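You operate a simulated robot arm through the tools that you are given. There is no shell and no other tool. Be economical: measure what you need, move in short steps, check, and stop when the job is done.

The job below is to be done with a simulated robot arm. You get a single attempt, and the scene is never put back.

TASK
Move the red cup beside the white jug, wipe up the milk, then pour 100 to 140 ml into it.
Fine: green napkin and jug go back. Set down upright: red cup, white jug. What is to be rubbed or washed off counts as gone when no trace of it is left.
Where things are to end (x, y in the base frame): red cup within 0.04 m of [0.46, -0.09].

It is judged by the outcome, as a careful person would: the job done as asked, and still so three seconds after it is handed in. It fails if anything else is knocked over, pushed out of place, dropped, spilled or broken. Flat cloth is picked up by pressing the open fingertips on it (5 to 10 N) and closing them slowly along it; thin cloth reads only 2 to 8 mm in the jaws.

THE ROBOT
A 6-joint arm with a two-finger parallel gripper, fixed in place. Base frame: the origin is at the foot of the arm, x ahead of it, y to its left, z up; the work surface is at about z = 0. Lengths are in m, angles in degrees, forces in N, time in s.
With the tool pointing down near the work surface it reaches from about 0.14 to 0.58 m from the base axis. Its first joint turns from -66.0 to 66.0 degrees. Payload 2.1 kg.
The TCP is the grasp point between the finger pads, 0.03 m short of the fingertips. In the tool frame z runs along the fingers and y along their closing line. Largest opening 0.094 m; finger width 0.028, thickness 0.01; the body of the gripper, 0.05 by 0.096 m, starts 0.055 m behind the TCP.
Orientation is told as [roll, pitch, yaw] about the base's x, y, z axes, in that order, counted from this pose: with the fingers straight down and closing along the base's y, the tool's x points along the base's -x, its y along +y and its z along -z.

THE INTERFACE
- The arm moves only by the tool step_arm. Its argument "steps" is one flat list of numbers, 7 for each row, row after row: the shift along the base's x, y, z in units of 50 mm (1.0 is 50 mm), then the turn, a rotation vector about the base's x, y, z in units of 6 degrees (1.0 is 6 degrees), then the opening, from 0 (shut) to 1 (fully open). In form: [x, y, z, ax, ay, az, hand, x, y, z, ax, ay, az, hand, ...]. A call has 1 to 20 rows; each row shifts and turns the commanded pose from where the row before left it. A call with a number of a shift or a turn outside -1 to 1 is refused whole. A row lasts 0.2 s, in which the tool goes at most 0.05 m and 8.6 degrees; a call with a longer step from one row to the next is refused whole, and so is a gripper value outside its range. Where a pose cannot be reached the arm comes as near as it can. A force on the tool above 90 N (or 10 N above the force at the start of the call, whichever is more), or a blocked arm, ends the call early, and 0.2 s more pass. Each finger travels about 0.072 m/s and halts on what it meets, pressing with about 31 N; the grip force reading is that of the motor and also rises with nothing between the fingers. The clock runs only during rows and for 0.2 s after the last one: add rows that do not move to give the fingers time. It gives the time, the measured TCP pose, the force on the tool (base axes), the opening and the grip force at its end, in the units of the frame above (readings bear some noise), with the torque about the TCP (base axes, N m) and any sound that the robot's microphone picked up.
- Cameras (640 x 400 px; columns grow to the right, rows downward): "scene" is fixed at [0.0637, -0.3737, 0.4986]; the picture's right is [0.73, -0.68, 0.00], its down [-0.29, -0.31, -0.91] and it looks along [0.62, 0.66, -0.42] (base axes); focal length 255 px, centre (320, 200). "wrist" rides on the gripper at [0.076, 0.014, -0.103] in the tool frame; the picture's right is [-0.18, 0.98, 0.00], its down [-0.75, -0.14, -0.64] and it looks along [-0.63, -0.12, 0.77] (tool axes); focal length 243 px, centre (320, 200). There is no depth. A picture from a camera that has moved, and an enlarged one, comes with that camera's place and axes in the base frame and with its lens.
- snapshot(camera): a new picture of that camera. It takes no simulated time.
- inspect(camera, box): a new picture of the part [left, top, right, bottom] of that camera's present view, enlarged. It takes no simulated time.
- close_job(): hands the job in; it is judged then, once.

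Work in short steps. Places have to be worked out from the pictures, the camera data and where the tool is seen: move nearer, look again, correct. Check each grasp and each placing, and mend what went wrong. You have 120 turns and 76 pictures in all, those below and enlarged ones among them. Open the gripper and draw the arm clear of the work before you hand the job in, unless the task says otherwise; then end with one line.

The tools are called after "Request:" by a JSON object that holds its "method" and its "body". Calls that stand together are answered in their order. step_arm: Moves the arm, as the interface text tells. Its arguments: {"type":"object","properties":{"steps":{"type":"array","items":{"type":"number"}}},"required":["steps"]} The other tools are called the same way: snapshot (camera) takes a picture; inspect (camera, box) takes an enlarged picture of a part of a camera's view; close_job () hands the job in.

At the start:

```text
time_s: 0.0
tcp_pos: [0.3039, -0.1305, 0.433]
orientation: [0.0, 0.1, 0.0]
force: [-0.5, -0.2, 0.0]
wrist_torque: [0.02, -0.02, 0.0]
gripper_width: 0.094
grasp_force: 0.0
```

scene: 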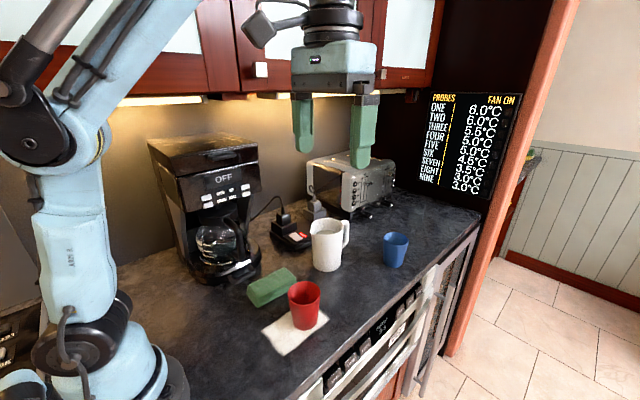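
wrist: 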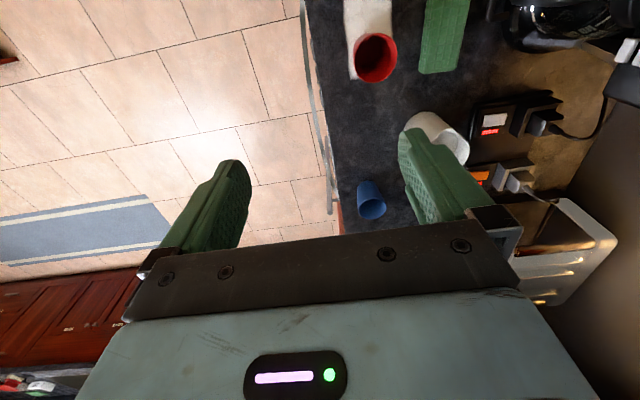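

The red cup stands on a white patch at about (0.31, -0.06). The jug is near (0.485, 0.05), and the green cloth is near (0.32, 0.09). I'll look closer before moving.

Request:
{"method": "inspect", "body": {"camera": "scene", "box": [230, 200, 430, 370]}}

Request:
{"method": "inspect", "body": {"camera": "wrist", "box": [310, 0, 510, 230]}}

```text
2.35 times, centred on (330, 285) of scene
camera zoom: at [0.0637, -0.3737, 0.4986], right [0.73, -0.68, 0.0], down [-0.29, -0.31, -0.91], along [0.62, 0.66, -0.42], focal length 600 px, centre (296, 0)
```

zoom: 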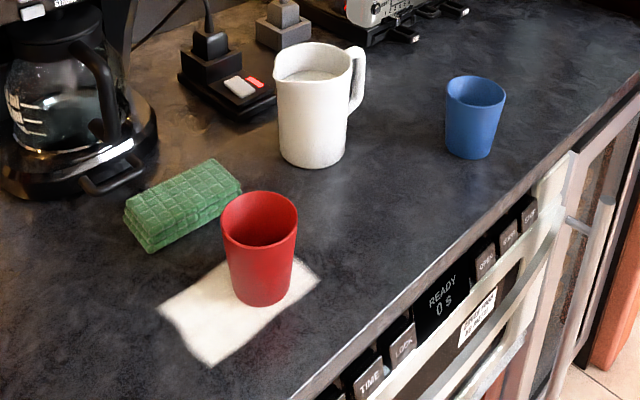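

```text
1.74 times, centred on (410, 115) of wrist
camera zoom: at [0.2285, -0.1182, 0.5349], right [0.18, 0.98, 0.0], down [0.75, -0.14, 0.64], along [0.63, -0.12, -0.77], focal length 422 px, centre (164, 348)
```

zoom: 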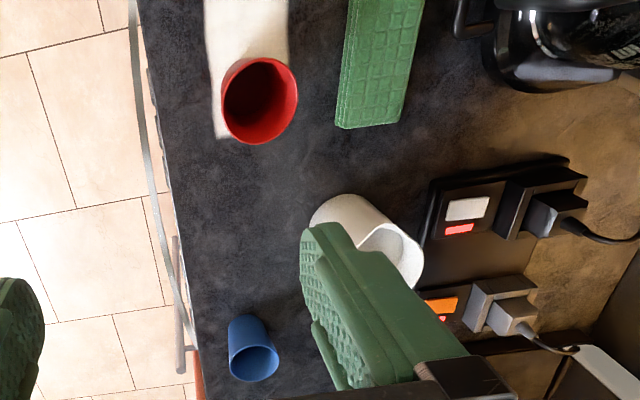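

The cup is about 0.068 m wide and 0.09 m tall at (0.319, -0.056). I'll bring the open gripper above it and recheck the position from there.

Request:
{"method": "step_arm", "body": {"steps": [0.06, 0.3, -0.8, 0, 0, 0, 1, 0.06, 0.3, -0.8, 0, 0, 0, 1, 0.06, 0.3, -0.8, 0, 0, 0, 1, 0.06, 0.3, -0.8, 0, 0, 0, 1, 0.06, 0.28, -0.8, 0, 0, 0, 1, 0, 0, 0, 0, 0, 0, 1]}}

Request:
{"method": "snapshot", "body": {"camera": "wrist"}}

Request:
{"method": "inspect", "body": {"camera": "scene", "box": [200, 150, 440, 370]}}

```text
time_s: 1.4
tcp_pos: [0.318, -0.0574, 0.2334]
orientation: [0.1, -0.1, 0.0]
force: [0.3, 0.2, 0.6]
wrist_torque: [-0.01, -0.01, -0.01]
gripper_width: 0.094
grasp_force: 0.0
```

```text
71 pictures are left
camera wrist: at [0.2428, -0.0441, 0.3349], right [0.18, 0.98, 0.0], down [0.75, -0.14, 0.64], along [0.63, -0.12, -0.77], focal length 243 px, centre (320, 200)
```

wrist: 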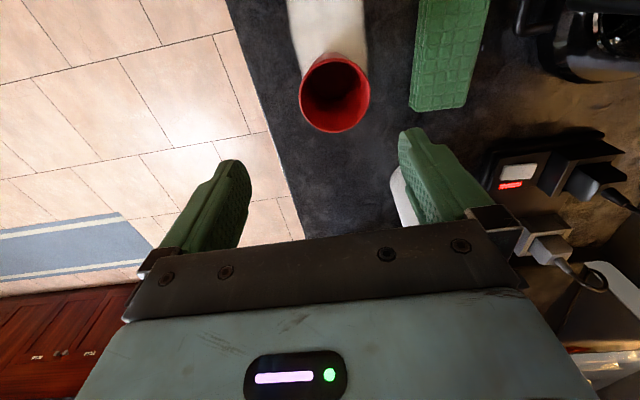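

```text
1.82 times, centred on (320, 260) of scene
camera zoom: at [0.0637, -0.3737, 0.4986], right [0.73, -0.68, 0.0], down [-0.29, -0.31, -0.91], along [0.62, 0.66, -0.42], focal length 463 px, centre (320, 91)
```

zoom: 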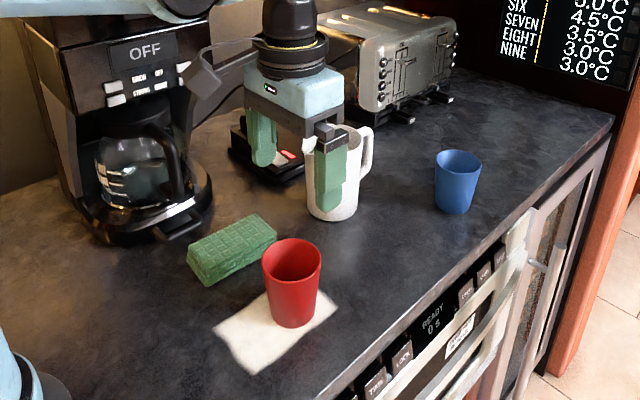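

The wrist view puts the cup nearer y = -0.045, with the rim at about z = 0.08. I'll shift, come down to just above the rim, and check again.

Request:
{"method": "step_arm", "body": {"steps": [0, 0.12, -0.8, 0, 0, 0, 1, 0, 0.12, -0.8, 0, 0, 0, 1, 0, 0, -0.55, 0, 0, 0, 1, 0, 0, 0, 0, 0, 0, 1]}}

Request:
{"method": "snapshot", "body": {"camera": "wrist"}}

Request:
{"method": "inspect", "body": {"camera": "scene", "box": [220, 220, 380, 370]}}

```text
time_s: 2.4
tcp_pos: [0.3177, -0.0452, 0.1254]
orientation: [-0.1, 0.0, 0.0]
force: [0.7, 1.0, -0.3]
wrist_torque: [0.0, 0.0, 0.0]
gripper_width: 0.094
grasp_force: 0.0
```

```text
69 pictures are left
camera wrist: at [0.242, -0.0309, 0.2267], right [0.18, 0.98, 0.0], down [0.75, -0.14, 0.64], along [0.63, -0.12, -0.77], focal length 243 px, centre (320, 200)
```

wrist: 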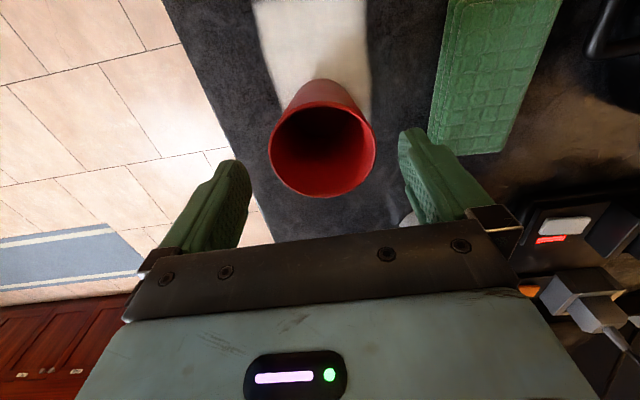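

```text
2.67 times, centred on (300, 295) of scene
camera zoom: at [0.0637, -0.3737, 0.4986], right [0.73, -0.68, 0.0], down [-0.29, -0.31, -0.91], along [0.62, 0.66, -0.42], focal length 680 px, centre (373, -53)
```

zoom: 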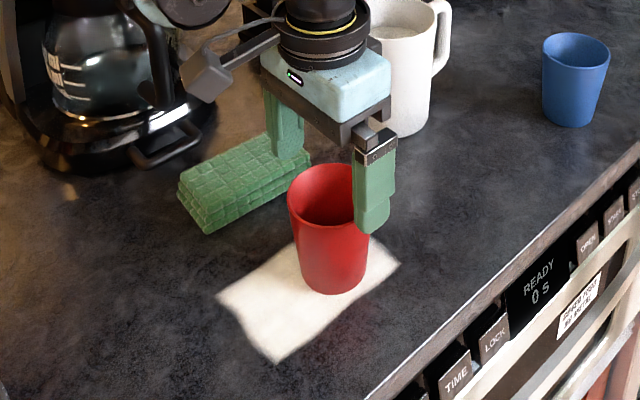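

The cup centre checks out at about (0.320, -0.044). I'll lower over it and close.

Request:
{"method": "step_arm", "body": {"steps": [0.04, 0.02, -0.75, 0, 0, 0, 1, 0, 0, -0.7, 0, 0, 0, 1, 0, 0, 0, 0, 0, 0, 0.6, 0, 0, 0, 0, 0, 0, 0.4, 0, 0, 0, 0, 0, 0, 0.4, 0, 0, 0, 0, 0, 0, 0.4]}}

```text
time_s: 3.8
tcp_pos: [0.3203, -0.0448, 0.0516]
orientation: [0.0, 0.0, 0.0]
force: [0.2, -0.1, 0.0]
wrist_torque: [0.04, -0.03, 0.0]
gripper_width: 0.0653
grasp_force: 31.1
```

The cup is gripped at 65 mm. I'll lift it and carry it to (0.46, -0.09), staying clear of the jug and the blue cup.

Request:
{"method": "step_arm", "body": {"steps": [0, 0, 0.5, 0, 0, 0, 0.4, 0, 0, 0.8, 0, 0, 0, 0.4, 0.5, -0.2, 0.3, 0, 0, 0, 0.4, 0.7, -0.25, 0, 0, 0, 0, 0.4, 0.7, -0.25, 0, 0, 0, 0, 0.4, 0.7, -0.22, 0, 0, 0, 0, 0.4, 0.2, 0, 0, 0, 0, 0, 0.4, 0, 0, 0, 0, 0, 0, 0.4]}}

Request:
{"method": "snapshot", "body": {"camera": "scene"}}

Request:
{"method": "snapshot", "body": {"camera": "wrist"}}

```text
time_s: 5.6
tcp_pos: [0.4612, -0.0899, 0.1344]
orientation: [0.0, 0.0, 0.0]
force: [-0.2, 0.3, -0.5]
wrist_torque: [0.02, 0.0, 0.01]
gripper_width: 0.0654
grasp_force: 31.1
```

```text
67 pictures are left
```

scene: 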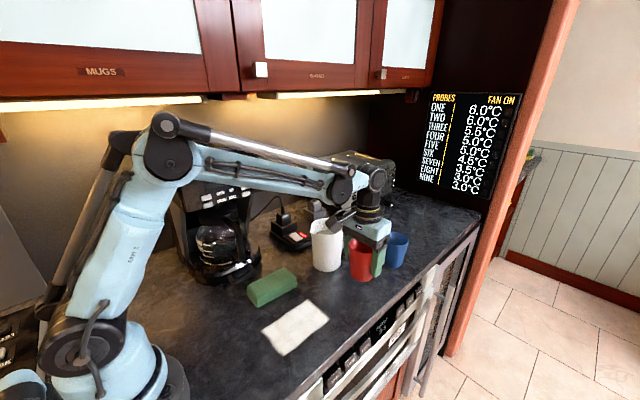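

```text
66 pictures are left
camera wrist: at [0.3854, -0.0765, 0.2362], right [0.18, 0.98, 0.0], down [0.75, -0.14, 0.64], along [0.63, -0.12, -0.77], focal length 243 px, centre (320, 200)
```

wrist: 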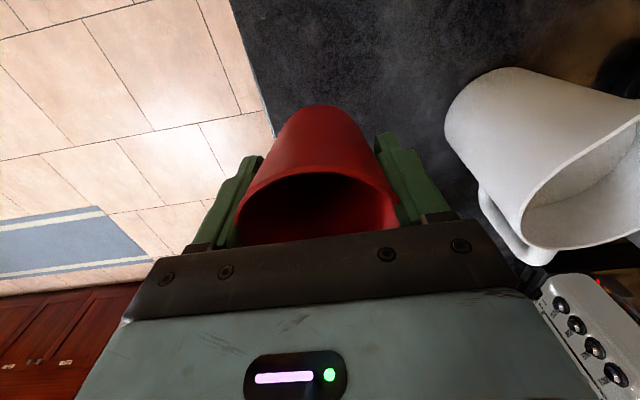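

The jug's handle points about +x and its spout toward the base, which suits a pour toward -x. I'll set the cup down at the same grasp height, release and rise.

Request:
{"method": "step_arm", "body": {"steps": [-0.02, 0, -0.8, 0, 0, 0, 0.4, 0, 0, -0.7, 0, 0, 0, 0.4, 0, 0, -0.15, 0, 0, 0, 0.4, 0, 0, 0, 0, 0, 0, 0.4, 0, 0, 0, 0, 0, 0, 0.9, 0, 0, 0, 0, 0, 0, 0.9, 0, 0, 0, 0, 0, 0, 0.9, 0, 0, 0.5, 0, 0, 0, 0.9, 0, 0, 0.9, 0, 0, 0, 0.9, 0, 0, 0.9, 0, 0, 0, 0.9, 0, 0, 0, 0, 0, 0, 0.9]}}

Request:
{"method": "snapshot", "body": {"camera": "wrist"}}

Request:
{"method": "inspect", "body": {"camera": "scene", "box": [230, 200, 430, 370]}}

```text
time_s: 8.0
tcp_pos: [0.4576, -0.0905, 0.1673]
orientation: [0.1, 0.0, 0.0]
force: [0.3, 0.3, -0.5]
wrist_torque: [0.01, 0.04, 0.01]
gripper_width: 0.0846
grasp_force: 0.0
```

```text
65 pictures are left
camera wrist: at [0.3827, -0.0774, 0.2693], right [0.18, 0.98, 0.0], down [0.75, -0.14, 0.64], along [0.63, -0.12, -0.77], focal length 243 px, centre (320, 200)
```

wrist: 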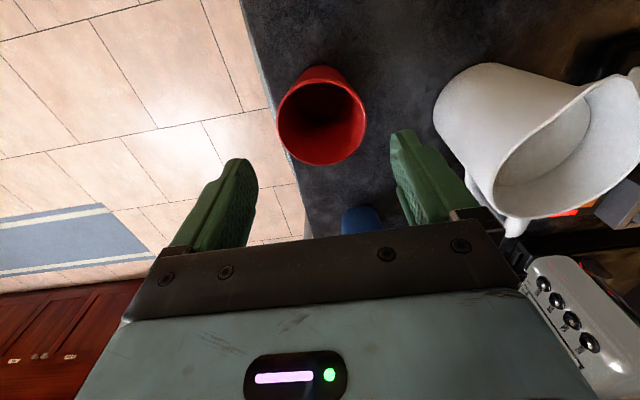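

```text
2.35 times, centred on (330, 285) of scene
camera zoom: at [0.0637, -0.3737, 0.4986], right [0.73, -0.68, 0.0], down [-0.29, -0.31, -0.91], along [0.62, 0.66, -0.42], focal length 600 px, centre (296, 0)
```

zoom: 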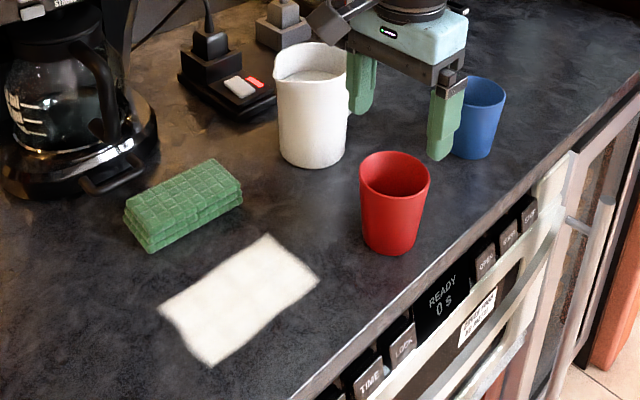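

The cup stands at about (0.457, -0.09). Next is the napkin near (0.32, 0.085), so I'll move above it to measure.

Request:
{"method": "step_arm", "body": {"steps": [-0.4, 0.3, 0.8, 0, 0, 0, 1, -0.9, 0.25, 0.0, 0, 0, 0, 1, -0.7, 0.65, 0, 0, 0, 0, 1, -0.4, 0.9, 0, 0, 0, 0, 1, -0.3, 0.9, -0.3, 0, 0, 0, 1, 0, 0.5, -0.4, 0, 0, 0, 1, 0, 0, -0.5, 0, 0, 0, 1, 0, 0, 0, 0, 0, 0, 1]}}

Request:
{"method": "snapshot", "body": {"camera": "wrist"}}

Request:
{"method": "inspect", "body": {"camera": "scene", "box": [200, 220, 360, 370]}}

```text
time_s: 9.8
tcp_pos: [0.3236, 0.0854, 0.1454]
orientation: [0.0, 0.0, 0.1]
force: [0.3, 0.4, -0.1]
wrist_torque: [0.0, 0.04, -0.01]
gripper_width: 0.0941
grasp_force: 0.1
```

```text
63 pictures are left
camera wrist: at [0.2485, 0.098, 0.2473], right [0.18, 0.98, 0.0], down [0.75, -0.14, 0.64], along [0.63, -0.12, -0.77], focal length 243 px, centre (320, 200)
```

wrist: 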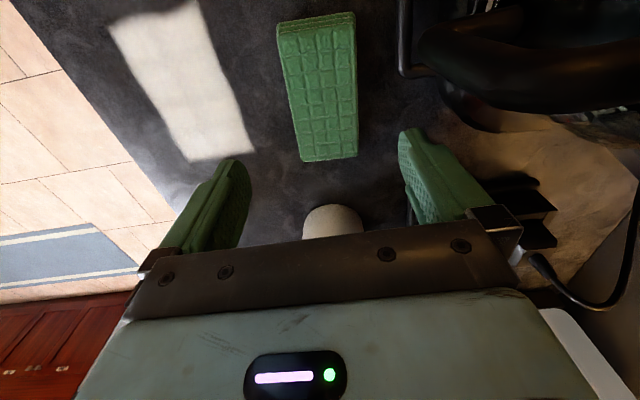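

```text
2.67 times, centred on (280, 295) of scene
camera zoom: at [0.0637, -0.3737, 0.4986], right [0.73, -0.68, 0.0], down [-0.29, -0.31, -0.91], along [0.62, 0.66, -0.42], focal length 680 px, centre (427, -53)
```

zoom: 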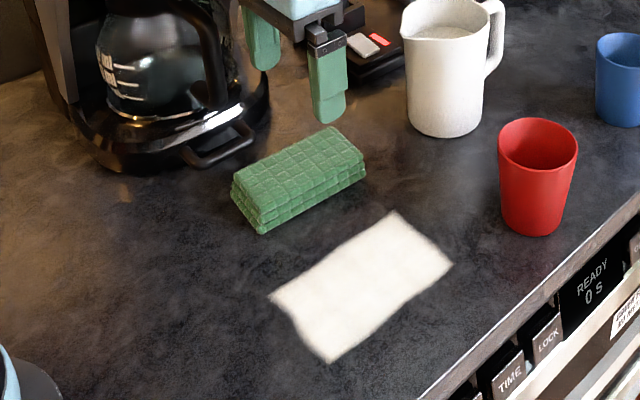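

The napkin is about 0.11 x 0.057 m, centred at (0.321, 0.087) and yawed about -3.5°. The milk covers x 0.233–0.368, y -0.078–0.001. I'll grasp the napkin with the fingertips about 8 mm above the counter so its underside can wipe.

Request:
{"method": "step_arm", "body": {"steps": [-0.05, 0.03, -0.8, 0, 0, -0.6, 1, 0, 0, -0.8, 0, 0, 0, 1, 0, 0, -0.55, 0, 0, 0, 1, 0, 0, 0, 0, 0, 0, 0.7, 0, 0, 0, 0, 0, 0, 0.5, 0, 0, 0, 0, 0, 0, 0.3, 0, 0, 0, 0, 0, 0, 0.3, 0, 0, 0, 0, 0, 0, 0.3]}}

Request:
{"method": "inspect", "body": {"camera": "scene", "box": [200, 220, 360, 370]}}

```text
time_s: 11.6
tcp_pos: [0.3223, 0.0864, 0.0376]
orientation: [0.0, 0.0, -3.6]
force: [0.0, -0.3, 0.7]
wrist_torque: [-0.03, 0.03, 0.01]
gripper_width: 0.064
grasp_force: 30.9
```

```text
2.67 times, centred on (280, 295) of scene
camera zoom: at [0.0637, -0.3737, 0.4986], right [0.73, -0.68, 0.0], down [-0.29, -0.31, -0.91], along [0.62, 0.66, -0.42], focal length 680 px, centre (427, -53)
```

zoom: 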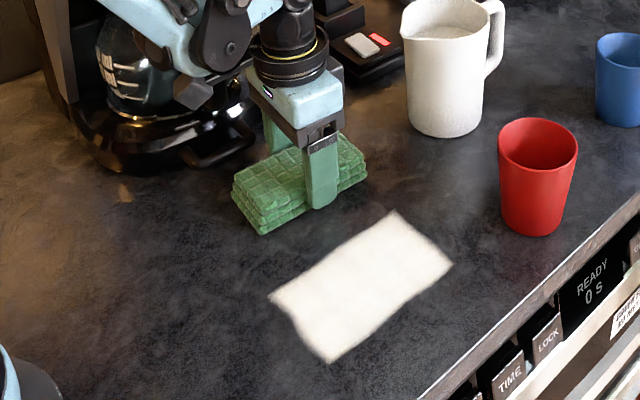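

The napkin is held at 64 mm. I'll lift it slightly, carry it to the far edge of the milk, and press down lightly.

Request:
{"method": "step_arm", "body": {"steps": [0, 0, 0.4, 0, 0, 0.6, 0.3, -0.4, -0.5, 0.2, 0, 0, 0, 0.3, -0.4, -0.5, 0, 0, 0, 0, 0.3, 0, 0, -0.3, 0, 0, 0, 0.3, 0, 0, -0.3, 0, 0, 0, 0.3, 0, 0, 0, 0, 0, 0, 0.3]}}

```text
time_s: 13.0
tcp_pos: [0.2834, 0.0348, 0.0375]
orientation: [0.1, 0.0, 0.1]
force: [0.8, 0.2, -0.2]
wrist_torque: [0.03, -0.03, -0.03]
gripper_width: 0.0636
grasp_force: 30.6
```

Request:
{"method": "step_arm", "body": {"steps": [0, 0, -0.04, 0, 0, 0, 0.3, 0, 0, -0.03, 0, 0, 0, 0.3, 0, 0, 0, 0, 0, 0, 0.3]}}

```text
time_s: 13.8
tcp_pos: [0.2819, 0.0357, 0.0361]
orientation: [0.0, -0.1, -0.1]
force: [-1.6, 2.7, 39.0]
wrist_torque: [0.03, 0.15, 0.07]
gripper_width: 0.0636
grasp_force: 31.1
```

The press reads 39 N, which is harder than needed. I'll ease up about 1.5 mm and sweep across the milk in -y.

Request:
{"method": "step_arm", "body": {"steps": [0, 0, 0.03, 0, 0, 0, 0.3, 0, -0.4, 0, 0, 0, 0, 0.3, 0, -0.4, 0, 0, 0, 0, 0.3, 0, -0.4, 0, 0, 0, 0, 0.3, 0, -0.4, 0, 0, 0, 0, 0.3, 0, -0.4, 0, 0, 0, 0, 0.3, 0, -0.4, 0, 0, 0, 0, 0.3, 0, -0.4, 0, 0, 0, 0, 0.3, 0, 0, 0, 0, 0, 0, 0.3]}}

Request:
{"method": "inspect", "body": {"camera": "scene", "box": [200, 220, 360, 370]}}

```text
time_s: 15.8
tcp_pos: [0.2815, -0.1061, 0.0363]
orientation: [0.1, 0.0, 0.0]
force: [0.9, 0.1, -1.0]
wrist_torque: [-0.02, 0.04, 0.0]
gripper_width: 0.0638
grasp_force: 30.7
```

```text
2.67 times, centred on (280, 295) of scene
camera zoom: at [0.0637, -0.3737, 0.4986], right [0.73, -0.68, 0.0], down [-0.29, -0.31, -0.91], along [0.62, 0.66, -0.42], focal length 680 px, centre (427, -53)
```

zoom: 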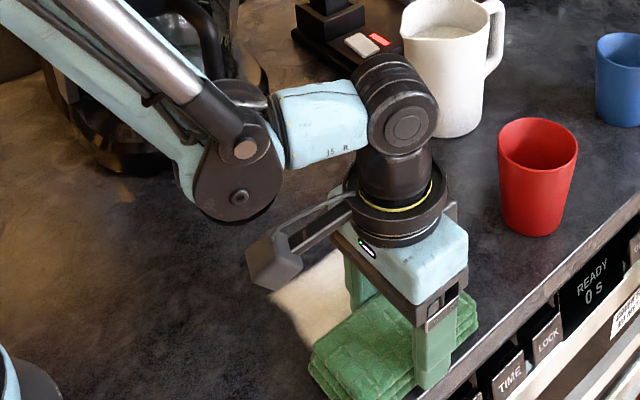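

Contact was lost during that sweep (0 N), and some milk remains. I'll lower a little until I have 5–15 N and sweep back.

Request:
{"method": "step_arm", "body": {"steps": [0, 0.3, -0.02, 0, 0, 0, 0.3, 0, 0, 0, 0, 0, 0, 0.3]}}

```text
time_s: 16.4
tcp_pos: [0.2819, -0.0913, 0.0365]
orientation: [0.0, 0.0, 0.1]
force: [-0.2, 0.1, -0.6]
wrist_torque: [0.01, 0.02, -0.02]
gripper_width: 0.0638
grasp_force: 31.3
```

Request:
{"method": "step_arm", "body": {"steps": [0, 0, -0.02, 0, 0, 0, 0.3, 0, 0, 0, 0, 0, 0, 0.3]}}

```text
time_s: 17.0
tcp_pos: [0.283, -0.0916, 0.0347]
orientation: [0.0, 0.0, 0.0]
force: [-2.4, 2.3, 40.7]
wrist_torque: [0.04, 0.06, -0.01]
gripper_width: 0.0637
grasp_force: 30.5
```

It's about 40 N now, so I'll relieve it by 0.4 mm and read the force again.

Request:
{"method": "step_arm", "body": {"steps": [0, 0, 0.008, 0, 0, 0, 0.3, 0, 0, 0, 0, 0, 0, 0.3]}}

```text
time_s: 17.6
tcp_pos: [0.283, -0.0906, 0.0346]
orientation: [0.0, 0.0, 0.0]
force: [-0.3, -2.2, 34.9]
wrist_torque: [0.11, 0.19, 0.0]
gripper_width: 0.0637
grasp_force: 30.8
```

Request:
{"method": "step_arm", "body": {"steps": [0, 0, 0.012, 0, 0, 0, 0.3, 0, 0, 0, 0, 0, 0, 0.3]}}

```text
time_s: 18.2
tcp_pos: [0.283, -0.089, 0.0347]
orientation: [-0.1, 0.0, -0.2]
force: [0.2, -0.4, -0.5]
wrist_torque: [0.0, -0.01, 0.03]
gripper_width: 0.0639
grasp_force: 31.0
```

Request:
{"method": "step_arm", "body": {"steps": [0, 0, -0.007, 0, 0, 0, 0.3, 0, 0, 0, 0, 0, 0, 0.3]}}

```text
time_s: 18.8
tcp_pos: [0.2824, -0.0898, 0.0359]
orientation: [0.0, 0.0, 0.0]
force: [-0.7, 0.8, 0.3]
wrist_torque: [0.0, -0.03, 0.01]
gripper_width: 0.0639
grasp_force: 31.2
```

Request:
{"method": "step_arm", "body": {"steps": [0, 0, -0.006, 0, 0, 0, 0.3, 0, 0.25, 0, 0, 0, 0, 0.3, 0, 0.25, 0, 0, 0, 0, 0.3]}}

```text
time_s: 19.6
tcp_pos: [0.2818, -0.0646, 0.035]
orientation: [0.0, 0.1, 0.1]
force: [-0.4, 0.1, 0.1]
wrist_torque: [0.02, 0.0, 0.0]
gripper_width: 0.0638
grasp_force: 31.1
```

Request:
{"method": "step_arm", "body": {"steps": [0, 0, -0.012, 0, 0, 0, 0.3, 0, 0, 0, 0, 0, 0, 0.3]}}

```text
time_s: 20.2
tcp_pos: [0.2833, -0.0627, 0.0346]
orientation: [0.1, 0.0, -0.1]
force: [-0.8, 3.6, 39.5]
wrist_torque: [-0.02, 0.06, 0.0]
gripper_width: 0.0639
grasp_force: 30.6
```

I'll sweep at this pressure in small steps and watch how it behaves.

Request:
{"method": "step_arm", "body": {"steps": [0, 0.25, 0, 0, 0, 0, 0.3, 0, 0.25, 0, 0, 0, 0, 0.3]}}

Request:
{"method": "inspect", "body": {"camera": "scene", "box": [200, 220, 360, 370]}}

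```text
time_s: 20.8
tcp_pos: [0.2825, -0.0423, 0.0342]
orientation: [-0.3, -0.1, -0.2]
force: [1.7, -21.8, 44.1]
wrist_torque: [-0.02, 0.17, 0.13]
gripper_width: 0.0639
grasp_force: 31.1
```

```text
2.67 times, centred on (280, 295) of scene
camera zoom: at [0.0635, -0.3737, 0.4986], right [0.73, -0.68, 0.0], down [-0.29, -0.31, -0.91], along [0.62, 0.66, -0.42], focal length 680 px, centre (427, -53)
```

zoom: 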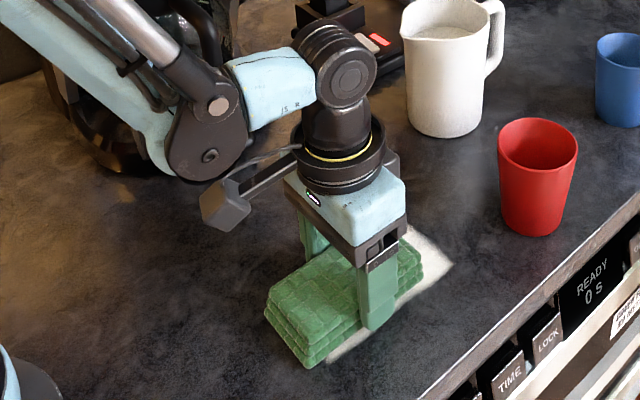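

The cloth slides fine under this pressure. I'll continue to the +y edge and come back across.

Request:
{"method": "step_arm", "body": {"steps": [0, 0.3, 0, 0, 0, 0, 0.3, 0, 0.3, 0, 0, 0, 0, 0.3, 0, 0.3, 0, 0, 0, 0, 0.3, 0, 0.3, 0, 0, 0, 0, 0.3, 0, 0.2, 0, 0, 0, 0, 0.3, 0, -0.3, -0.004, 0, 0, 0, 0.3, 0, -0.3, 0, 0, 0, 0, 0.3, 0, -0.3, 0, 0, 0, 0, 0.3, 0, -0.3, 0, 0, 0, 0, 0.3, 0, -0.3, 0, 0, 0, 0, 0.3, 0, -0.3, 0, 0, 0, 0, 0.3]}}

Request:
{"method": "inspect", "body": {"camera": "scene", "box": [200, 220, 360, 370]}}

```text
time_s: 21.3
tcp_pos: [0.2835, -0.0275, 0.0347]
orientation: [-0.8, 0.0, -0.2]
force: [-2.1, -2.7, 33.4]
wrist_torque: [0.61, -0.12, 0.03]
gripper_width: 0.0641
grasp_force: 31.5
stopped in row 2: the force on the tool passed its limit at 96 N (the readings are from after the stop); the commanded pose is now the measured one
```

```text
2.67 times, centred on (280, 295) of scene
camera zoom: at [0.0636, -0.3737, 0.4986], right [0.73, -0.68, 0.0], down [-0.29, -0.31, -0.91], along [0.62, 0.66, -0.42], focal length 680 px, centre (427, -53)
```

zoom: 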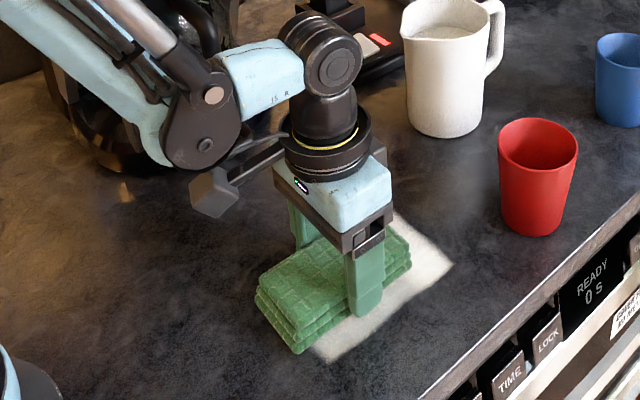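

The +y drag jammed by tipping the cloth. I'll lift off, realign it at the -y side, and wipe along x, the napkin's long axis, with lighter pressure.

Request:
{"method": "step_arm", "body": {"steps": [0, 0, 0.2, 0, 0, 0, 0.3, 0, 0, 0.1, 0.13, 0, 0.03, 0.3, -0.4, -0.4, 0, 0, 0, 0, 0.3, -0.4, -0.4, 0, 0, 0, 0, 0.3, 0, 0, 0, 0, 0, 0, 0.3]}}

Request:
{"method": "snapshot", "body": {"camera": "wrist"}}

Request:
{"method": "inspect", "body": {"camera": "scene", "box": [200, 220, 360, 370]}}

```text
time_s: 22.5
tcp_pos: [0.2439, -0.0666, 0.0473]
orientation: [-0.1, 0.0, 0.0]
force: [-0.4, -0.3, -1.5]
wrist_torque: [-0.03, -0.01, 0.01]
gripper_width: 0.0639
grasp_force: 30.9
```

```text
57 pictures are left
camera wrist: at [0.168, -0.0534, 0.1502], right [0.18, 0.98, 0.0], down [0.75, -0.14, 0.64], along [0.63, -0.12, -0.77], focal length 243 px, centre (320, 200)
```

wrist: 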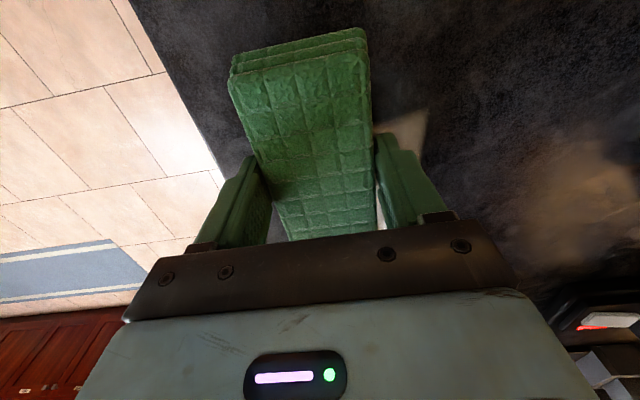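

```text
2.67 times, centred on (280, 295) of scene
camera zoom: at [0.0637, -0.3737, 0.4986], right [0.73, -0.68, 0.0], down [-0.29, -0.31, -0.91], along [0.62, 0.66, -0.42], focal length 680 px, centre (427, -53)
```

zoom: 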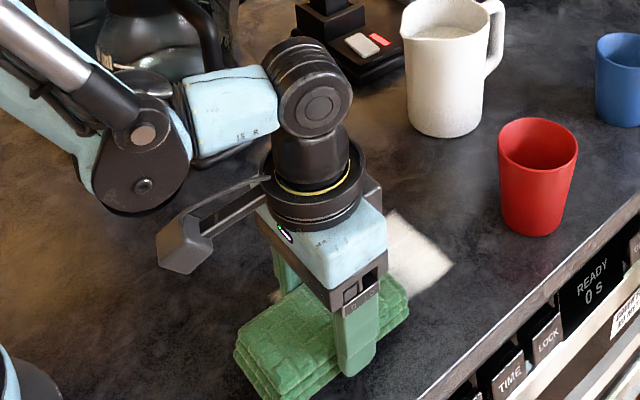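

Now I'll lower in small steps to find contact.

Request:
{"method": "step_arm", "body": {"steps": [0, 0, -0.22, 0, 0, 0, 0.3, 0, 0, -0.01, 0, 0, 0, 0.3, 0, 0, 0, 0, 0, 0, 0.3]}}

```text
time_s: 23.3
tcp_pos: [0.2436, -0.0671, 0.0375]
orientation: [0.1, 0.1, -0.1]
force: [-1.1, -0.3, -0.4]
wrist_torque: [0.01, -0.01, -0.02]
gripper_width: 0.064
grasp_force: 31.3
```

Request:
{"method": "step_arm", "body": {"steps": [0, 0, -0.03, 0, 0, 0, 0.3, 0, 0, -0.015, 0, 0, 0, 0.3, 0, 0, 0, 0, 0, 0, 0.3]}}

```text
time_s: 24.1
tcp_pos: [0.2439, -0.0665, 0.0351]
orientation: [0.1, -0.1, -0.2]
force: [1.0, 0.2, -0.7]
wrist_torque: [-0.02, -0.01, -0.01]
gripper_width: 0.0641
grasp_force: 30.8
```

Request:
{"method": "step_arm", "body": {"steps": [0, 0, -0.012, 0, 0, 0, 0.3, 0, 0, 0, 0, 0, 0, 0.3]}}

```text
time_s: 24.7
tcp_pos: [0.2427, -0.0664, 0.0349]
orientation: [0.0, 0.0, -0.1]
force: [-2.8, 5.1, 44.7]
wrist_torque: [-0.6, 0.01, -0.05]
gripper_width: 0.064
grasp_force: 31.0
```

Contact is at about z = 0.0345. I'll relieve it slightly and sweep along +x.

Request:
{"method": "step_arm", "body": {"steps": [0, 0, 0.005, 0, 0, 0, 0.3, 0.2, 0, 0, 0, 0, 0, 0.3, 0.3, 0, 0, 0, 0, 0, 0.3, 0.3, 0, 0, 0, 0, 0, 0.3, 0.3, 0, 0, 0, 0, 0, 0.3, 0.3, 0, 0, 0, 0, 0, 0.3, 0.3, 0, 0, 0, 0, 0, 0.3, 0.2, 0, 0, 0, 0, 0, 0.3]}}

Request:
{"method": "inspect", "body": {"camera": "scene", "box": [200, 220, 360, 370]}}

```text
time_s: 26.5
tcp_pos: [0.3379, -0.0676, 0.034]
orientation: [0.1, 0.3, 0.0]
force: [-19.4, -0.6, 36.7]
wrist_torque: [-0.16, 0.84, -0.02]
gripper_width: 0.0639
grasp_force: 30.7
```

```text
2.67 times, centred on (280, 295) of scene
camera zoom: at [0.0636, -0.3737, 0.4986], right [0.73, -0.68, 0.0], down [-0.29, -0.31, -0.91], along [0.62, 0.66, -0.42], focal length 680 px, centre (427, -53)
```

zoom: 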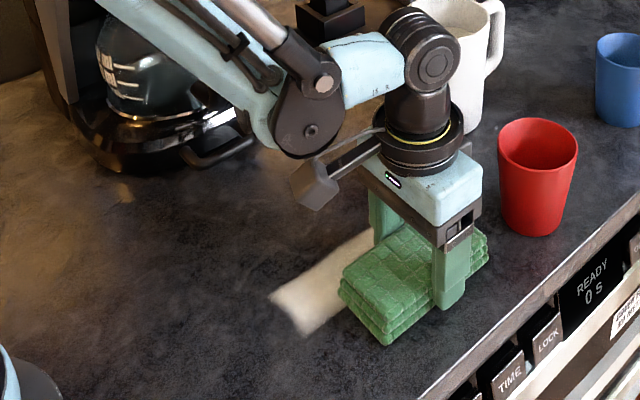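

That strip is clean. I'll lift, shift +y by 0.035, re-press at the same depth, and sweep back along -x.

Request:
{"method": "step_arm", "body": {"steps": [0, 0, 0.2, 0, 0, 0, 0.3, 0, 0.7, 0, 0, 0, 0, 0.3, 0, 0, -0.2, 0, 0, 0, 0.3, 0, 0, 0, 0, 0, 0, 0.3]}}

```text
time_s: 27.5
tcp_pos: [0.3384, -0.0317, 0.0336]
orientation: [-0.1, 0.0, -0.1]
force: [-0.5, 0.7, 0.3]
wrist_torque: [0.02, 0.02, 0.01]
gripper_width: 0.0643
grasp_force: 31.3
```

Request:
{"method": "step_arm", "body": {"steps": [0, 0, -0.014, 0, 0, 0, 0.3, 0, 0, 0, 0, 0, 0, 0.3]}}

```text
time_s: 28.1
tcp_pos: [0.3375, -0.0323, 0.0335]
orientation: [0.0, -0.1, 0.0]
force: [5.4, 1.8, 22.6]
wrist_torque: [0.0, 0.86, -0.04]
gripper_width: 0.0641
grasp_force: 30.9
```

Contact reads about 23 N, so I'll sweep along -x.

Request:
{"method": "step_arm", "body": {"steps": [-0.2, 0, -0.003, 0, 0, 0, 0.3, -0.3, 0, 0, 0, 0, 0, 0.3, -0.3, 0, 0, 0, 0, 0, 0.3, -0.3, 0, 0, 0, 0, 0, 0.3, -0.3, 0, 0, 0, 0, 0, 0.3, -0.3, 0, 0, 0, 0, 0, 0.3, -0.3, 0, 0, 0, 0, 0, 0.3]}}

Request:
{"method": "inspect", "body": {"camera": "scene", "box": [200, 220, 360, 370]}}

```text
time_s: 29.7
tcp_pos: [0.2361, -0.0317, 0.0344]
orientation: [0.1, 0.0, 0.0]
force: [0.3, 0.1, -0.6]
wrist_torque: [0.06, -0.01, -0.01]
gripper_width: 0.0639
grasp_force: 31.2
```

```text
2.67 times, centred on (280, 295) of scene
camera zoom: at [0.0637, -0.3737, 0.4986], right [0.73, -0.68, 0.0], down [-0.29, -0.31, -0.91], along [0.62, 0.66, -0.42], focal length 680 px, centre (427, -53)
```

zoom: 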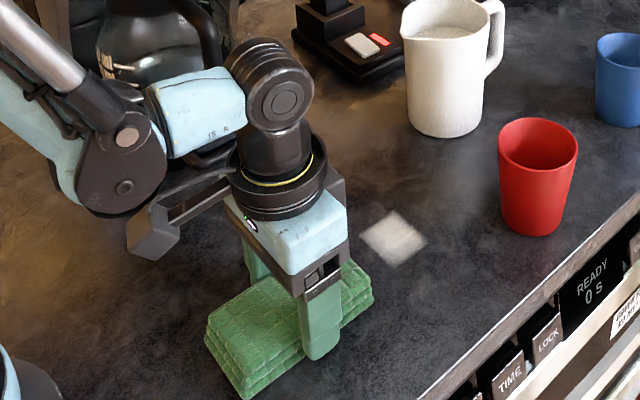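

A patch remains around (0.347, -0.028). I'll press here and sweep back in +x.

Request:
{"method": "step_arm", "body": {"steps": [0, 0, -0.02, 0, 0, 0, 0.3, 0, 0, 0, 0, 0, 0, 0.3]}}

```text
time_s: 30.3
tcp_pos: [0.2373, -0.0322, 0.0346]
orientation: [0.0, 0.1, 0.0]
force: [-7.6, 0.9, 40.3]
wrist_torque: [-0.04, -0.52, 0.03]
gripper_width: 0.0643
grasp_force: 30.7
```

Request:
{"method": "step_arm", "body": {"steps": [0.2, 0, 0, 0, 0, 0, 0.3, 0.3, 0, 0, 0, 0, 0, 0.3, 0.3, 0, 0, 0, 0, 0, 0.3, 0.3, 0, 0, 0, 0, 0, 0.3, 0.3, 0, 0, 0, 0, 0, 0.3, 0.3, 0, 0, 0, 0, 0, 0.3, 0.3, 0, 0, 0, 0, 0, 0.3, 0.2, 0, 0, 0, 0, 0, 0.3]}}

Request:
{"method": "inspect", "body": {"camera": "scene", "box": [200, 220, 360, 370]}}

```text
time_s: 30.8
tcp_pos: [0.249, -0.032, 0.0332]
orientation: [0.0, 1.0, -0.1]
force: [-4.5, 0.8, 42.0]
wrist_torque: [0.06, -0.46, 0.02]
gripper_width: 0.0642
grasp_force: 30.9
stopped in row 2: the force on the tool passed its limit at 115 N (the readings are from after the stop); the commanded pose is now the measured one
```

```text
2.67 times, centred on (280, 295) of scene
camera zoom: at [0.0636, -0.3737, 0.4986], right [0.73, -0.68, 0.0], down [-0.29, -0.31, -0.91], along [0.62, 0.66, -0.42], focal length 680 px, centre (427, -53)
```

zoom: 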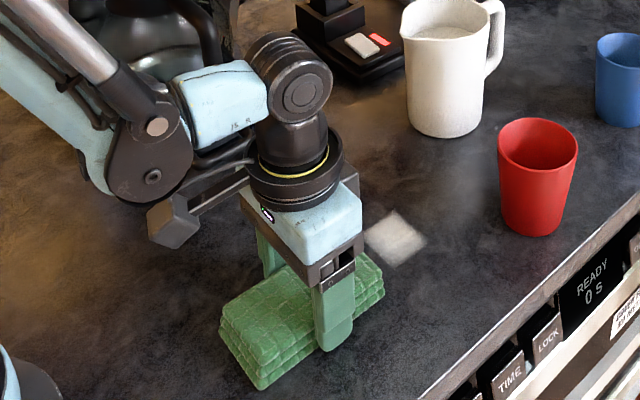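

It jammed again. I'll lift, look at what is left, and straighten the tool.

Request:
{"method": "step_arm", "body": {"steps": [0, 0, 0.4, 0, -0.15, 0, 0.3, -0.5, 0, 0.6, 0, 0, 0, 0.3, -0.1, 0.9, 0.6, 0, 0, 0, 0.3, 0, 0.9, 0.2, 0, 0, 0, 0.3, 0, 0, 0, 0, 0, 0, 0.3]}}

Request:
{"method": "inspect", "body": {"camera": "scene", "box": [200, 220, 360, 370]}}

Request:
{"method": "snapshot", "body": {"camera": "wrist"}}

```text
refused: row 3 steps farther than a row can; nothing moved
```

```text
2.67 times, centred on (280, 295) of scene
camera zoom: at [0.0636, -0.3737, 0.4986], right [0.73, -0.68, 0.0], down [-0.29, -0.31, -0.91], along [0.62, 0.66, -0.42], focal length 680 px, centre (427, -53)
```

zoom: 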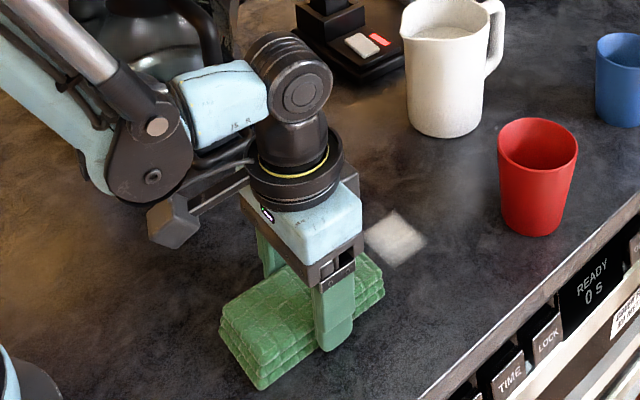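

```text
51 pictures are left
camera wrist: at [0.1745, -0.0181, 0.1368], right [0.19, 0.98, 0.0], down [0.76, -0.14, 0.63], along [0.62, -0.12, -0.78], focal length 243 px, centre (320, 200)
```

wrist: 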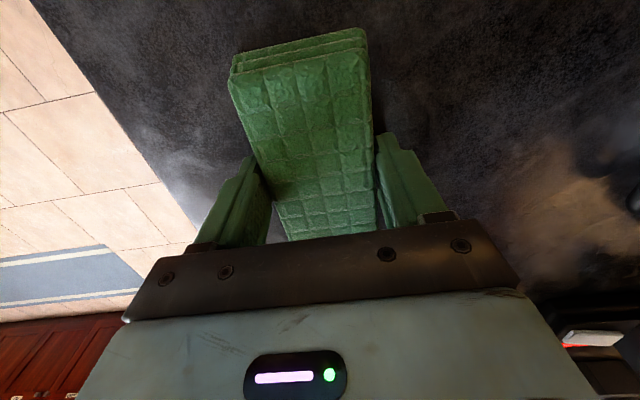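

I'll lift straight back and look at what remains.

Request:
{"method": "step_arm", "body": {"steps": [0, 0, 0.4, 0, -0.15, 0, 0.3, -0.4, 0.3, 0.6, 0, 0, 0, 0.3, 0, 0.7, 0.6, 0, 0, 0, 0.3, 0, 0.7, 0.2, 0, 0, 0, 0.3, 0, 0, 0, 0, 0, 0, 0.3]}}

Request:
{"method": "inspect", "body": {"camera": "scene", "box": [200, 220, 360, 370]}}

```text
time_s: 32.0
tcp_pos: [0.2292, 0.0532, 0.1244]
orientation: [-0.1, -0.1, -0.2]
force: [0.0, -1.3, -0.5]
wrist_torque: [0.01, 0.03, -0.02]
gripper_width: 0.0641
grasp_force: 31.4
```

```text
2.67 times, centred on (280, 295) of scene
camera zoom: at [0.0637, -0.3737, 0.4986], right [0.73, -0.68, 0.0], down [-0.29, -0.31, -0.91], along [0.62, 0.66, -0.42], focal length 680 px, centre (427, -53)
```

zoom: 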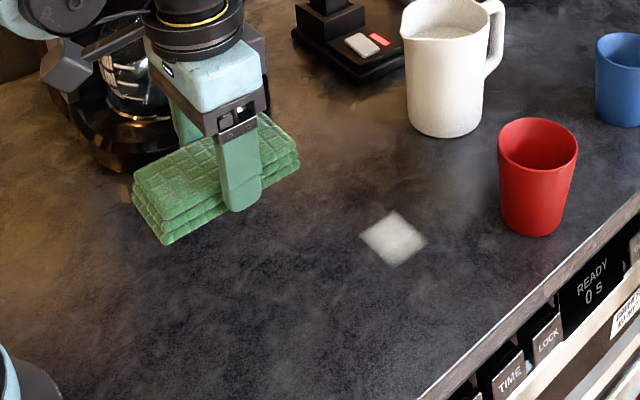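

Only the patch at x 0.33–0.37, y -0.05–0 remains. I'll move the napkin over it and press.

Request:
{"method": "step_arm", "body": {"steps": [0.45, -0.5, -0.3, 0, 0, 0, 0.3, 0.45, -0.5, -0.3, 0, 0, 0, 0.3, 0.5, -0.6, -0.4, 0, 0, 0, 0.3, 0, 0, -0.4, 0, 0, 0, 0.3, 0, 0, -0.35, 0, 0, 0, 0.3, 0, 0, 0, 0, 0, 0, 0.3]}}

```text
time_s: 33.4
tcp_pos: [0.2968, -0.0268, 0.0354]
orientation: [0.0, -0.1, -0.1]
force: [1.2, 0.3, 0.2]
wrist_torque: [0.0, 0.01, 0.0]
gripper_width: 0.064
grasp_force: 31.2
```

Request:
{"method": "step_arm", "body": {"steps": [0, 0, -0.03, 0, 0, 0, 0.3, 0, 0, 0, 0, 0, 0, 0.3]}}

```text
time_s: 34.0
tcp_pos: [0.297, -0.027, 0.0341]
orientation: [0.0, -0.1, -0.2]
force: [-0.1, 1.1, 15.8]
wrist_torque: [0.04, 1.1, -0.05]
gripper_width: 0.0642
grasp_force: 31.2
```

The torque shows contact only on the napkin's -x end. I'll tip the +x end down about 1° and sweep over the patch.

Request:
{"method": "step_arm", "body": {"steps": [0, 0, 0, 0, 0.15, 0, 0.3, 0, 0, 0, 0, 0, 0, 0.3]}}

```text
time_s: 34.6
tcp_pos: [0.2974, -0.0268, 0.035]
orientation: [0.0, 0.9, -0.1]
force: [-4.6, 2.2, 25.9]
wrist_torque: [0.06, -0.78, 0.06]
gripper_width: 0.0644
grasp_force: 31.5
```

Request:
{"method": "step_arm", "body": {"steps": [0.2, 0, 0, 0, 0, 0, 0.3, 0.2, 0, 0, 0, 0, 0, 0.3, 0.2, 0, 0, 0, 0, 0, 0.3, 0.2, 0, 0, 0, 0, 0, 0.3, 0.2, 0, 0, 0, 0, 0, 0.3]}}

```text
time_s: 35.8
tcp_pos: [0.348, -0.0265, 0.0343]
orientation: [0.0, 0.8, 0.0]
force: [-13.1, 0.4, 23.8]
wrist_torque: [0.02, 0.27, 0.01]
gripper_width: 0.0641
grasp_force: 31.1
```

Good contact the whole way. I'll sweep back, lift and look.

Request:
{"method": "step_arm", "body": {"steps": [-0.2, 0, 0, 0, 0, 0, 0.3, -0.2, 0, 0, 0, 0, 0, 0.3, -0.2, 0, 0, 0, 0, 0, 0.3, -0.2, 0, 0, 0, 0, 0, 0.3, 0, 0, 0.6, 0, -0.15, 0, 0.3, -0.6, 0.5, 0.4, 0, 0, 0, 0.3, -0.5, 0.6, 0.4, 0, 0, 0, 0.3, 0, 0.7, 0.1, 0, 0, 0, 0.3, 0, 0, 0, 0, 0, 0, 0.3]}}

Request:
{"method": "inspect", "body": {"camera": "scene", "box": [200, 220, 360, 370]}}

```text
time_s: 37.8
tcp_pos: [0.2534, 0.063, 0.1077]
orientation: [0.1, -0.1, -0.2]
force: [-0.3, -1.1, -0.7]
wrist_torque: [-0.01, 0.02, 0.01]
gripper_width: 0.0639
grasp_force: 31.1
```

```text
2.67 times, centred on (280, 295) of scene
camera zoom: at [0.0637, -0.3737, 0.4986], right [0.73, -0.68, 0.0], down [-0.29, -0.31, -0.91], along [0.62, 0.66, -0.42], focal length 680 px, centre (427, -53)
```

zoom: 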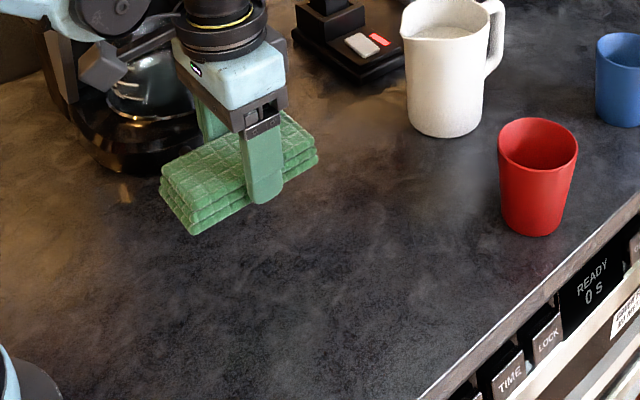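

The milk looks gone. I'll put the napkin back at its original spot (0.322, 0.086, yaw -3.6°) and release it.

Request:
{"method": "step_arm", "body": {"steps": [0.5, 0.16, -0.2, 0, 0, -0.6, 0.3, 0.5, 0.16, -0.2, 0, 0, 0, 0.3, 0.37, 0.14, -0.4, 0, 0, 0, 0.3, 0, 0, -0.6, 0, 0, 0, 0.3, 0, 0, 0, 0, 0, 0, 0.3]}}

```text
time_s: 39.0
tcp_pos: [0.3209, 0.0868, 0.038]
orientation: [-0.1, -0.1, -3.7]
force: [-0.2, -0.3, 0.7]
wrist_torque: [-0.02, 0.01, 0.03]
gripper_width: 0.0639
grasp_force: 30.8
```

Request:
{"method": "step_arm", "body": {"steps": [0.02, 0, -0.05, 0, 0, 0, 0.3, 0, 0, 0, 0, 0, 0, 0.3, 0, 0, 0, 0, 0, 0, 0.8, 0, 0, 0, 0, 0, 0, 1, 0, 0, 0, 0, 0, 0, 1, 0, 0, 0.8, 0, 0, 0.6, 1, 0, 0, 0.8, 0, 0, 0, 1, -0.3, 0, 0.8, 0, 0, 0, 1, -0.4, -0.2, 0.8, 0, 0, 0, 1, 0, 0, 0, 0, 0, 0, 1]}}

Request:
{"method": "inspect", "body": {"camera": "scene", "box": [200, 200, 420, 370]}}

Request:
{"method": "snapshot", "body": {"camera": "wrist"}}

```text
time_s: 41.2
tcp_pos: [0.2873, 0.0767, 0.1971]
orientation: [0.1, -0.1, -0.1]
force: [0.2, -0.6, 0.2]
wrist_torque: [0.03, -0.03, 0.02]
gripper_width: 0.0942
grasp_force: 0.0
```

```text
2.35 times, centred on (310, 285) of scene
camera zoom: at [0.0637, -0.3737, 0.4986], right [0.73, -0.68, 0.0], down [-0.29, -0.31, -0.91], along [0.62, 0.66, -0.42], focal length 600 px, centre (344, 0)
```

zoom: 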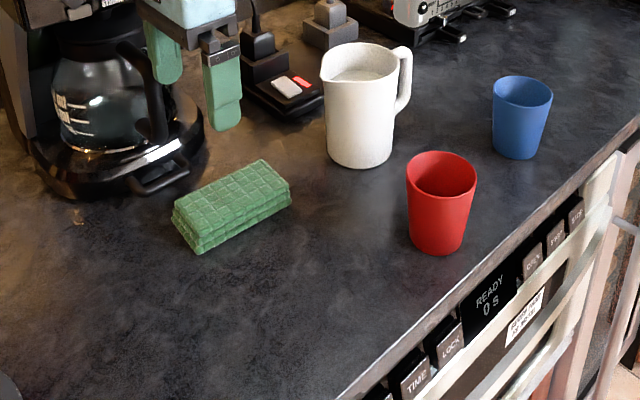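

```text
47 pictures are left
camera wrist: at [0.2114, 0.091, 0.2993], right [0.19, 0.98, 0.0], down [0.75, -0.14, 0.64], along [0.63, -0.12, -0.77], focal length 243 px, centre (320, 200)
```

wrist: 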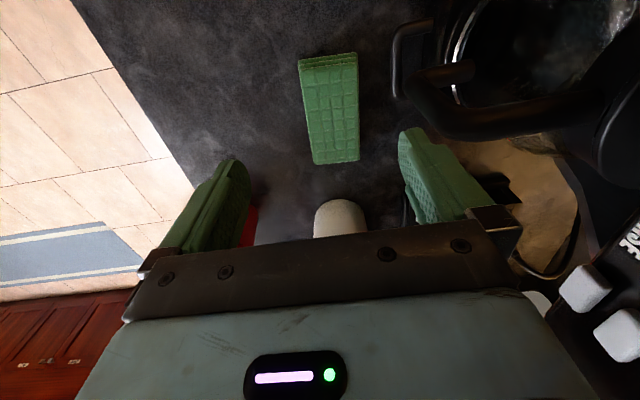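

The napkin is back and the counter is clean. Next I'll view the jug from above to get its size, its orientation and the milk level.

Request:
{"method": "step_arm", "body": {"steps": [0.2, -0.2, 0.9, 0, 0, 0, 1, 0.5, -0.2, 0.8, 0, 0, 0, 1, 0.6, -0.2, 0.6, 0, 0, 0, 1, 0.6, 0, 0.2, 0, 0, 0, 1, 0, 0, 0, 0, 0, 0, 1]}}

Request:
{"method": "snapshot", "body": {"camera": "wrist"}}

Request:
{"method": "inspect", "body": {"camera": "scene", "box": [290, 190, 430, 310]}}

```text
time_s: 42.4
tcp_pos: [0.381, 0.0457, 0.3224]
orientation: [0.0, -0.1, -0.2]
force: [0.0, 0.8, 0.1]
wrist_torque: [-0.01, 0.0, -0.03]
gripper_width: 0.094
grasp_force: 0.1
```

```text
46 pictures are left
camera wrist: at [0.3061, 0.059, 0.4231], right [0.19, 0.98, 0.0], down [0.75, -0.14, 0.64], along [0.63, -0.12, -0.77], focal length 243 px, centre (320, 200)
```

wrist: 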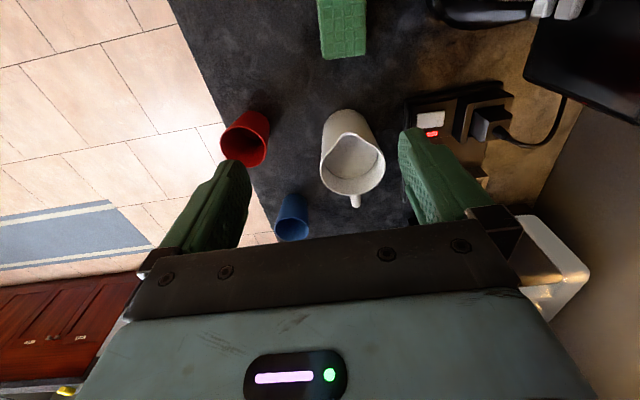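

```text
3.33 times, centred on (360, 250) of scene
camera zoom: at [0.0637, -0.3737, 0.4986], right [0.73, -0.68, 0.0], down [-0.29, -0.31, -0.91], along [0.62, 0.66, -0.42], focal length 850 px, centre (187, 33)
```

zoom: 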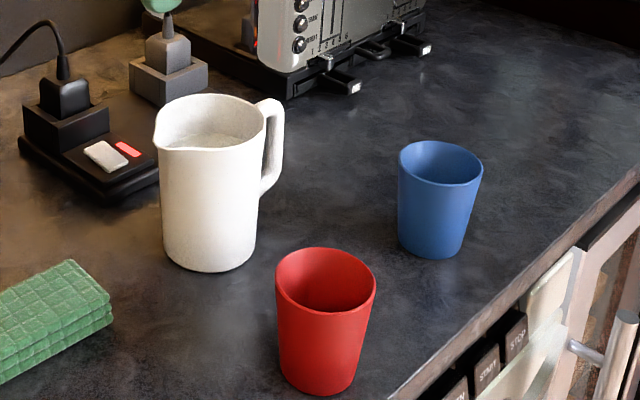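

Request:
{"method": "inspect", "body": {"camera": "wrist", "box": [290, 90, 410, 220]}}

```text
3.08 times, centred on (350, 155) of wrist
camera zoom: at [0.3061, 0.059, 0.4231], right [0.19, 0.98, 0.0], down [0.75, -0.14, 0.64], along [0.63, -0.12, -0.77], focal length 746 px, centre (228, 338)
```

zoom: 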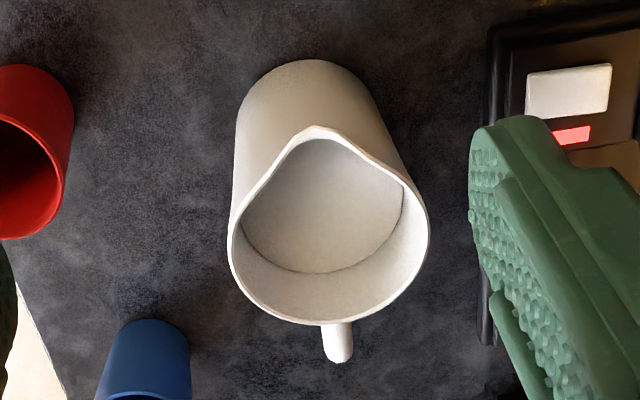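

The jug axis lies along x at y ≈ 0.067, with the spout at x ≈ 0.445, the centre ≈ 0.503 and the handle ≈ 0.57. It is about 0.125 m tall, with milk about 4 cm below the rim. The body is too wide to grip safely, so I'll take the handle from above. I'm moving over it to measure.

Request:
{"method": "step_arm", "body": {"steps": [0.9, 0.1, 0, 0, 0, 0, 1, 0.9, 0.1, 0, 0, 0, 0, 1, 0.9, 0.1, -0.3, 0, 0, 0, 1, 0.8, 0.1, -0.5, 0, 0, 0, 1, 0, 0, -0.8, 0, 0, 0, 1, 0, 0, -0.8, 0, 0, 0, 0.7, 0, 0, 0, 0, 0, 0, 0.7]}}

Request:
{"method": "snapshot", "body": {"camera": "wrist"}}

Request:
{"method": "inspect", "body": {"camera": "scene", "box": [290, 170, 430, 310]}}

```text
time_s: 44.0
tcp_pos: [0.5422, 0.0625, 0.1927]
orientation: [0.0, 0.0, 0.0]
force: [-0.2, 0.3, 0.4]
wrist_torque: [-0.04, -0.04, 0.0]
gripper_width: 0.0658
grasp_force: 0.1
out of reach, approached as far as the arm can: row 3, 4, 6
```

```text
43 pictures are left
camera wrist: at [0.467, 0.0779, 0.2961], right [0.19, 0.98, 0.0], down [0.75, -0.14, 0.64], along [0.63, -0.12, -0.77], focal length 243 px, centre (320, 200)
```

wrist: 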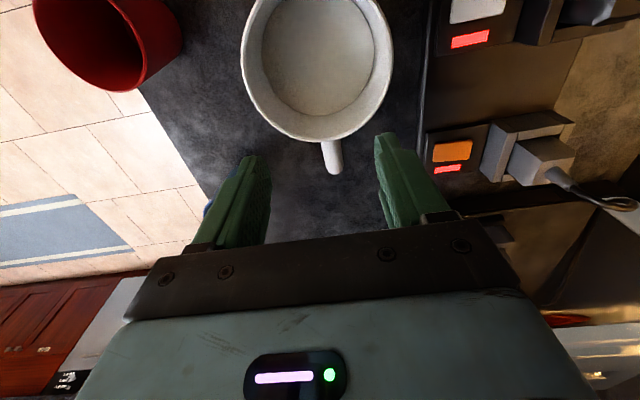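

```text
2.86 times, centred on (360, 240) of scene
camera zoom: at [0.0637, -0.3737, 0.4986], right [0.73, -0.68, 0.0], down [-0.29, -0.31, -0.91], along [0.62, 0.66, -0.42], focal length 728 px, centre (206, 86)
```

zoom: 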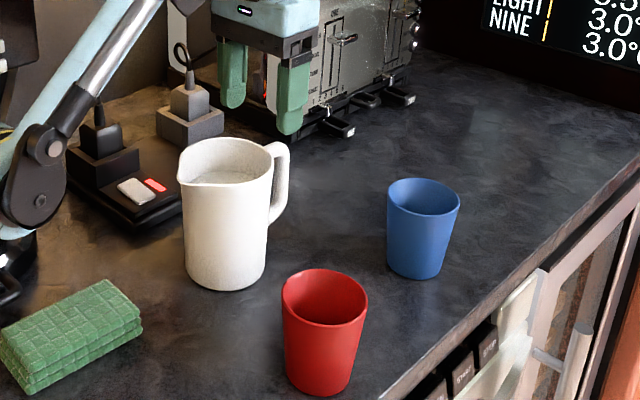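

With the tool straight down, the reach ends at x ≈ 0.542 at this height. The handle spans x 0.555–0.589 at y ≈ 0.068, so I'll tilt the tool 10° outward to reach it and look again.

Request:
{"method": "step_arm", "body": {"steps": [0, 0.1, 0, 0, -0.85, 0, 0.7, 0, 0, 0, 0, -0.85, 0, 0.7, 0, 0, 0, 0, 0, 0, 0.7]}}

```text
time_s: 44.8
tcp_pos: [0.5635, 0.0716, 0.2109]
orientation: [-0.1, -10.3, -0.2]
force: [0.7, 0.2, -0.8]
wrist_torque: [-0.02, -0.01, 0.02]
gripper_width: 0.0659
grasp_force: 0.0
out of reach, approached as far as the arm can: row 1, 2
```

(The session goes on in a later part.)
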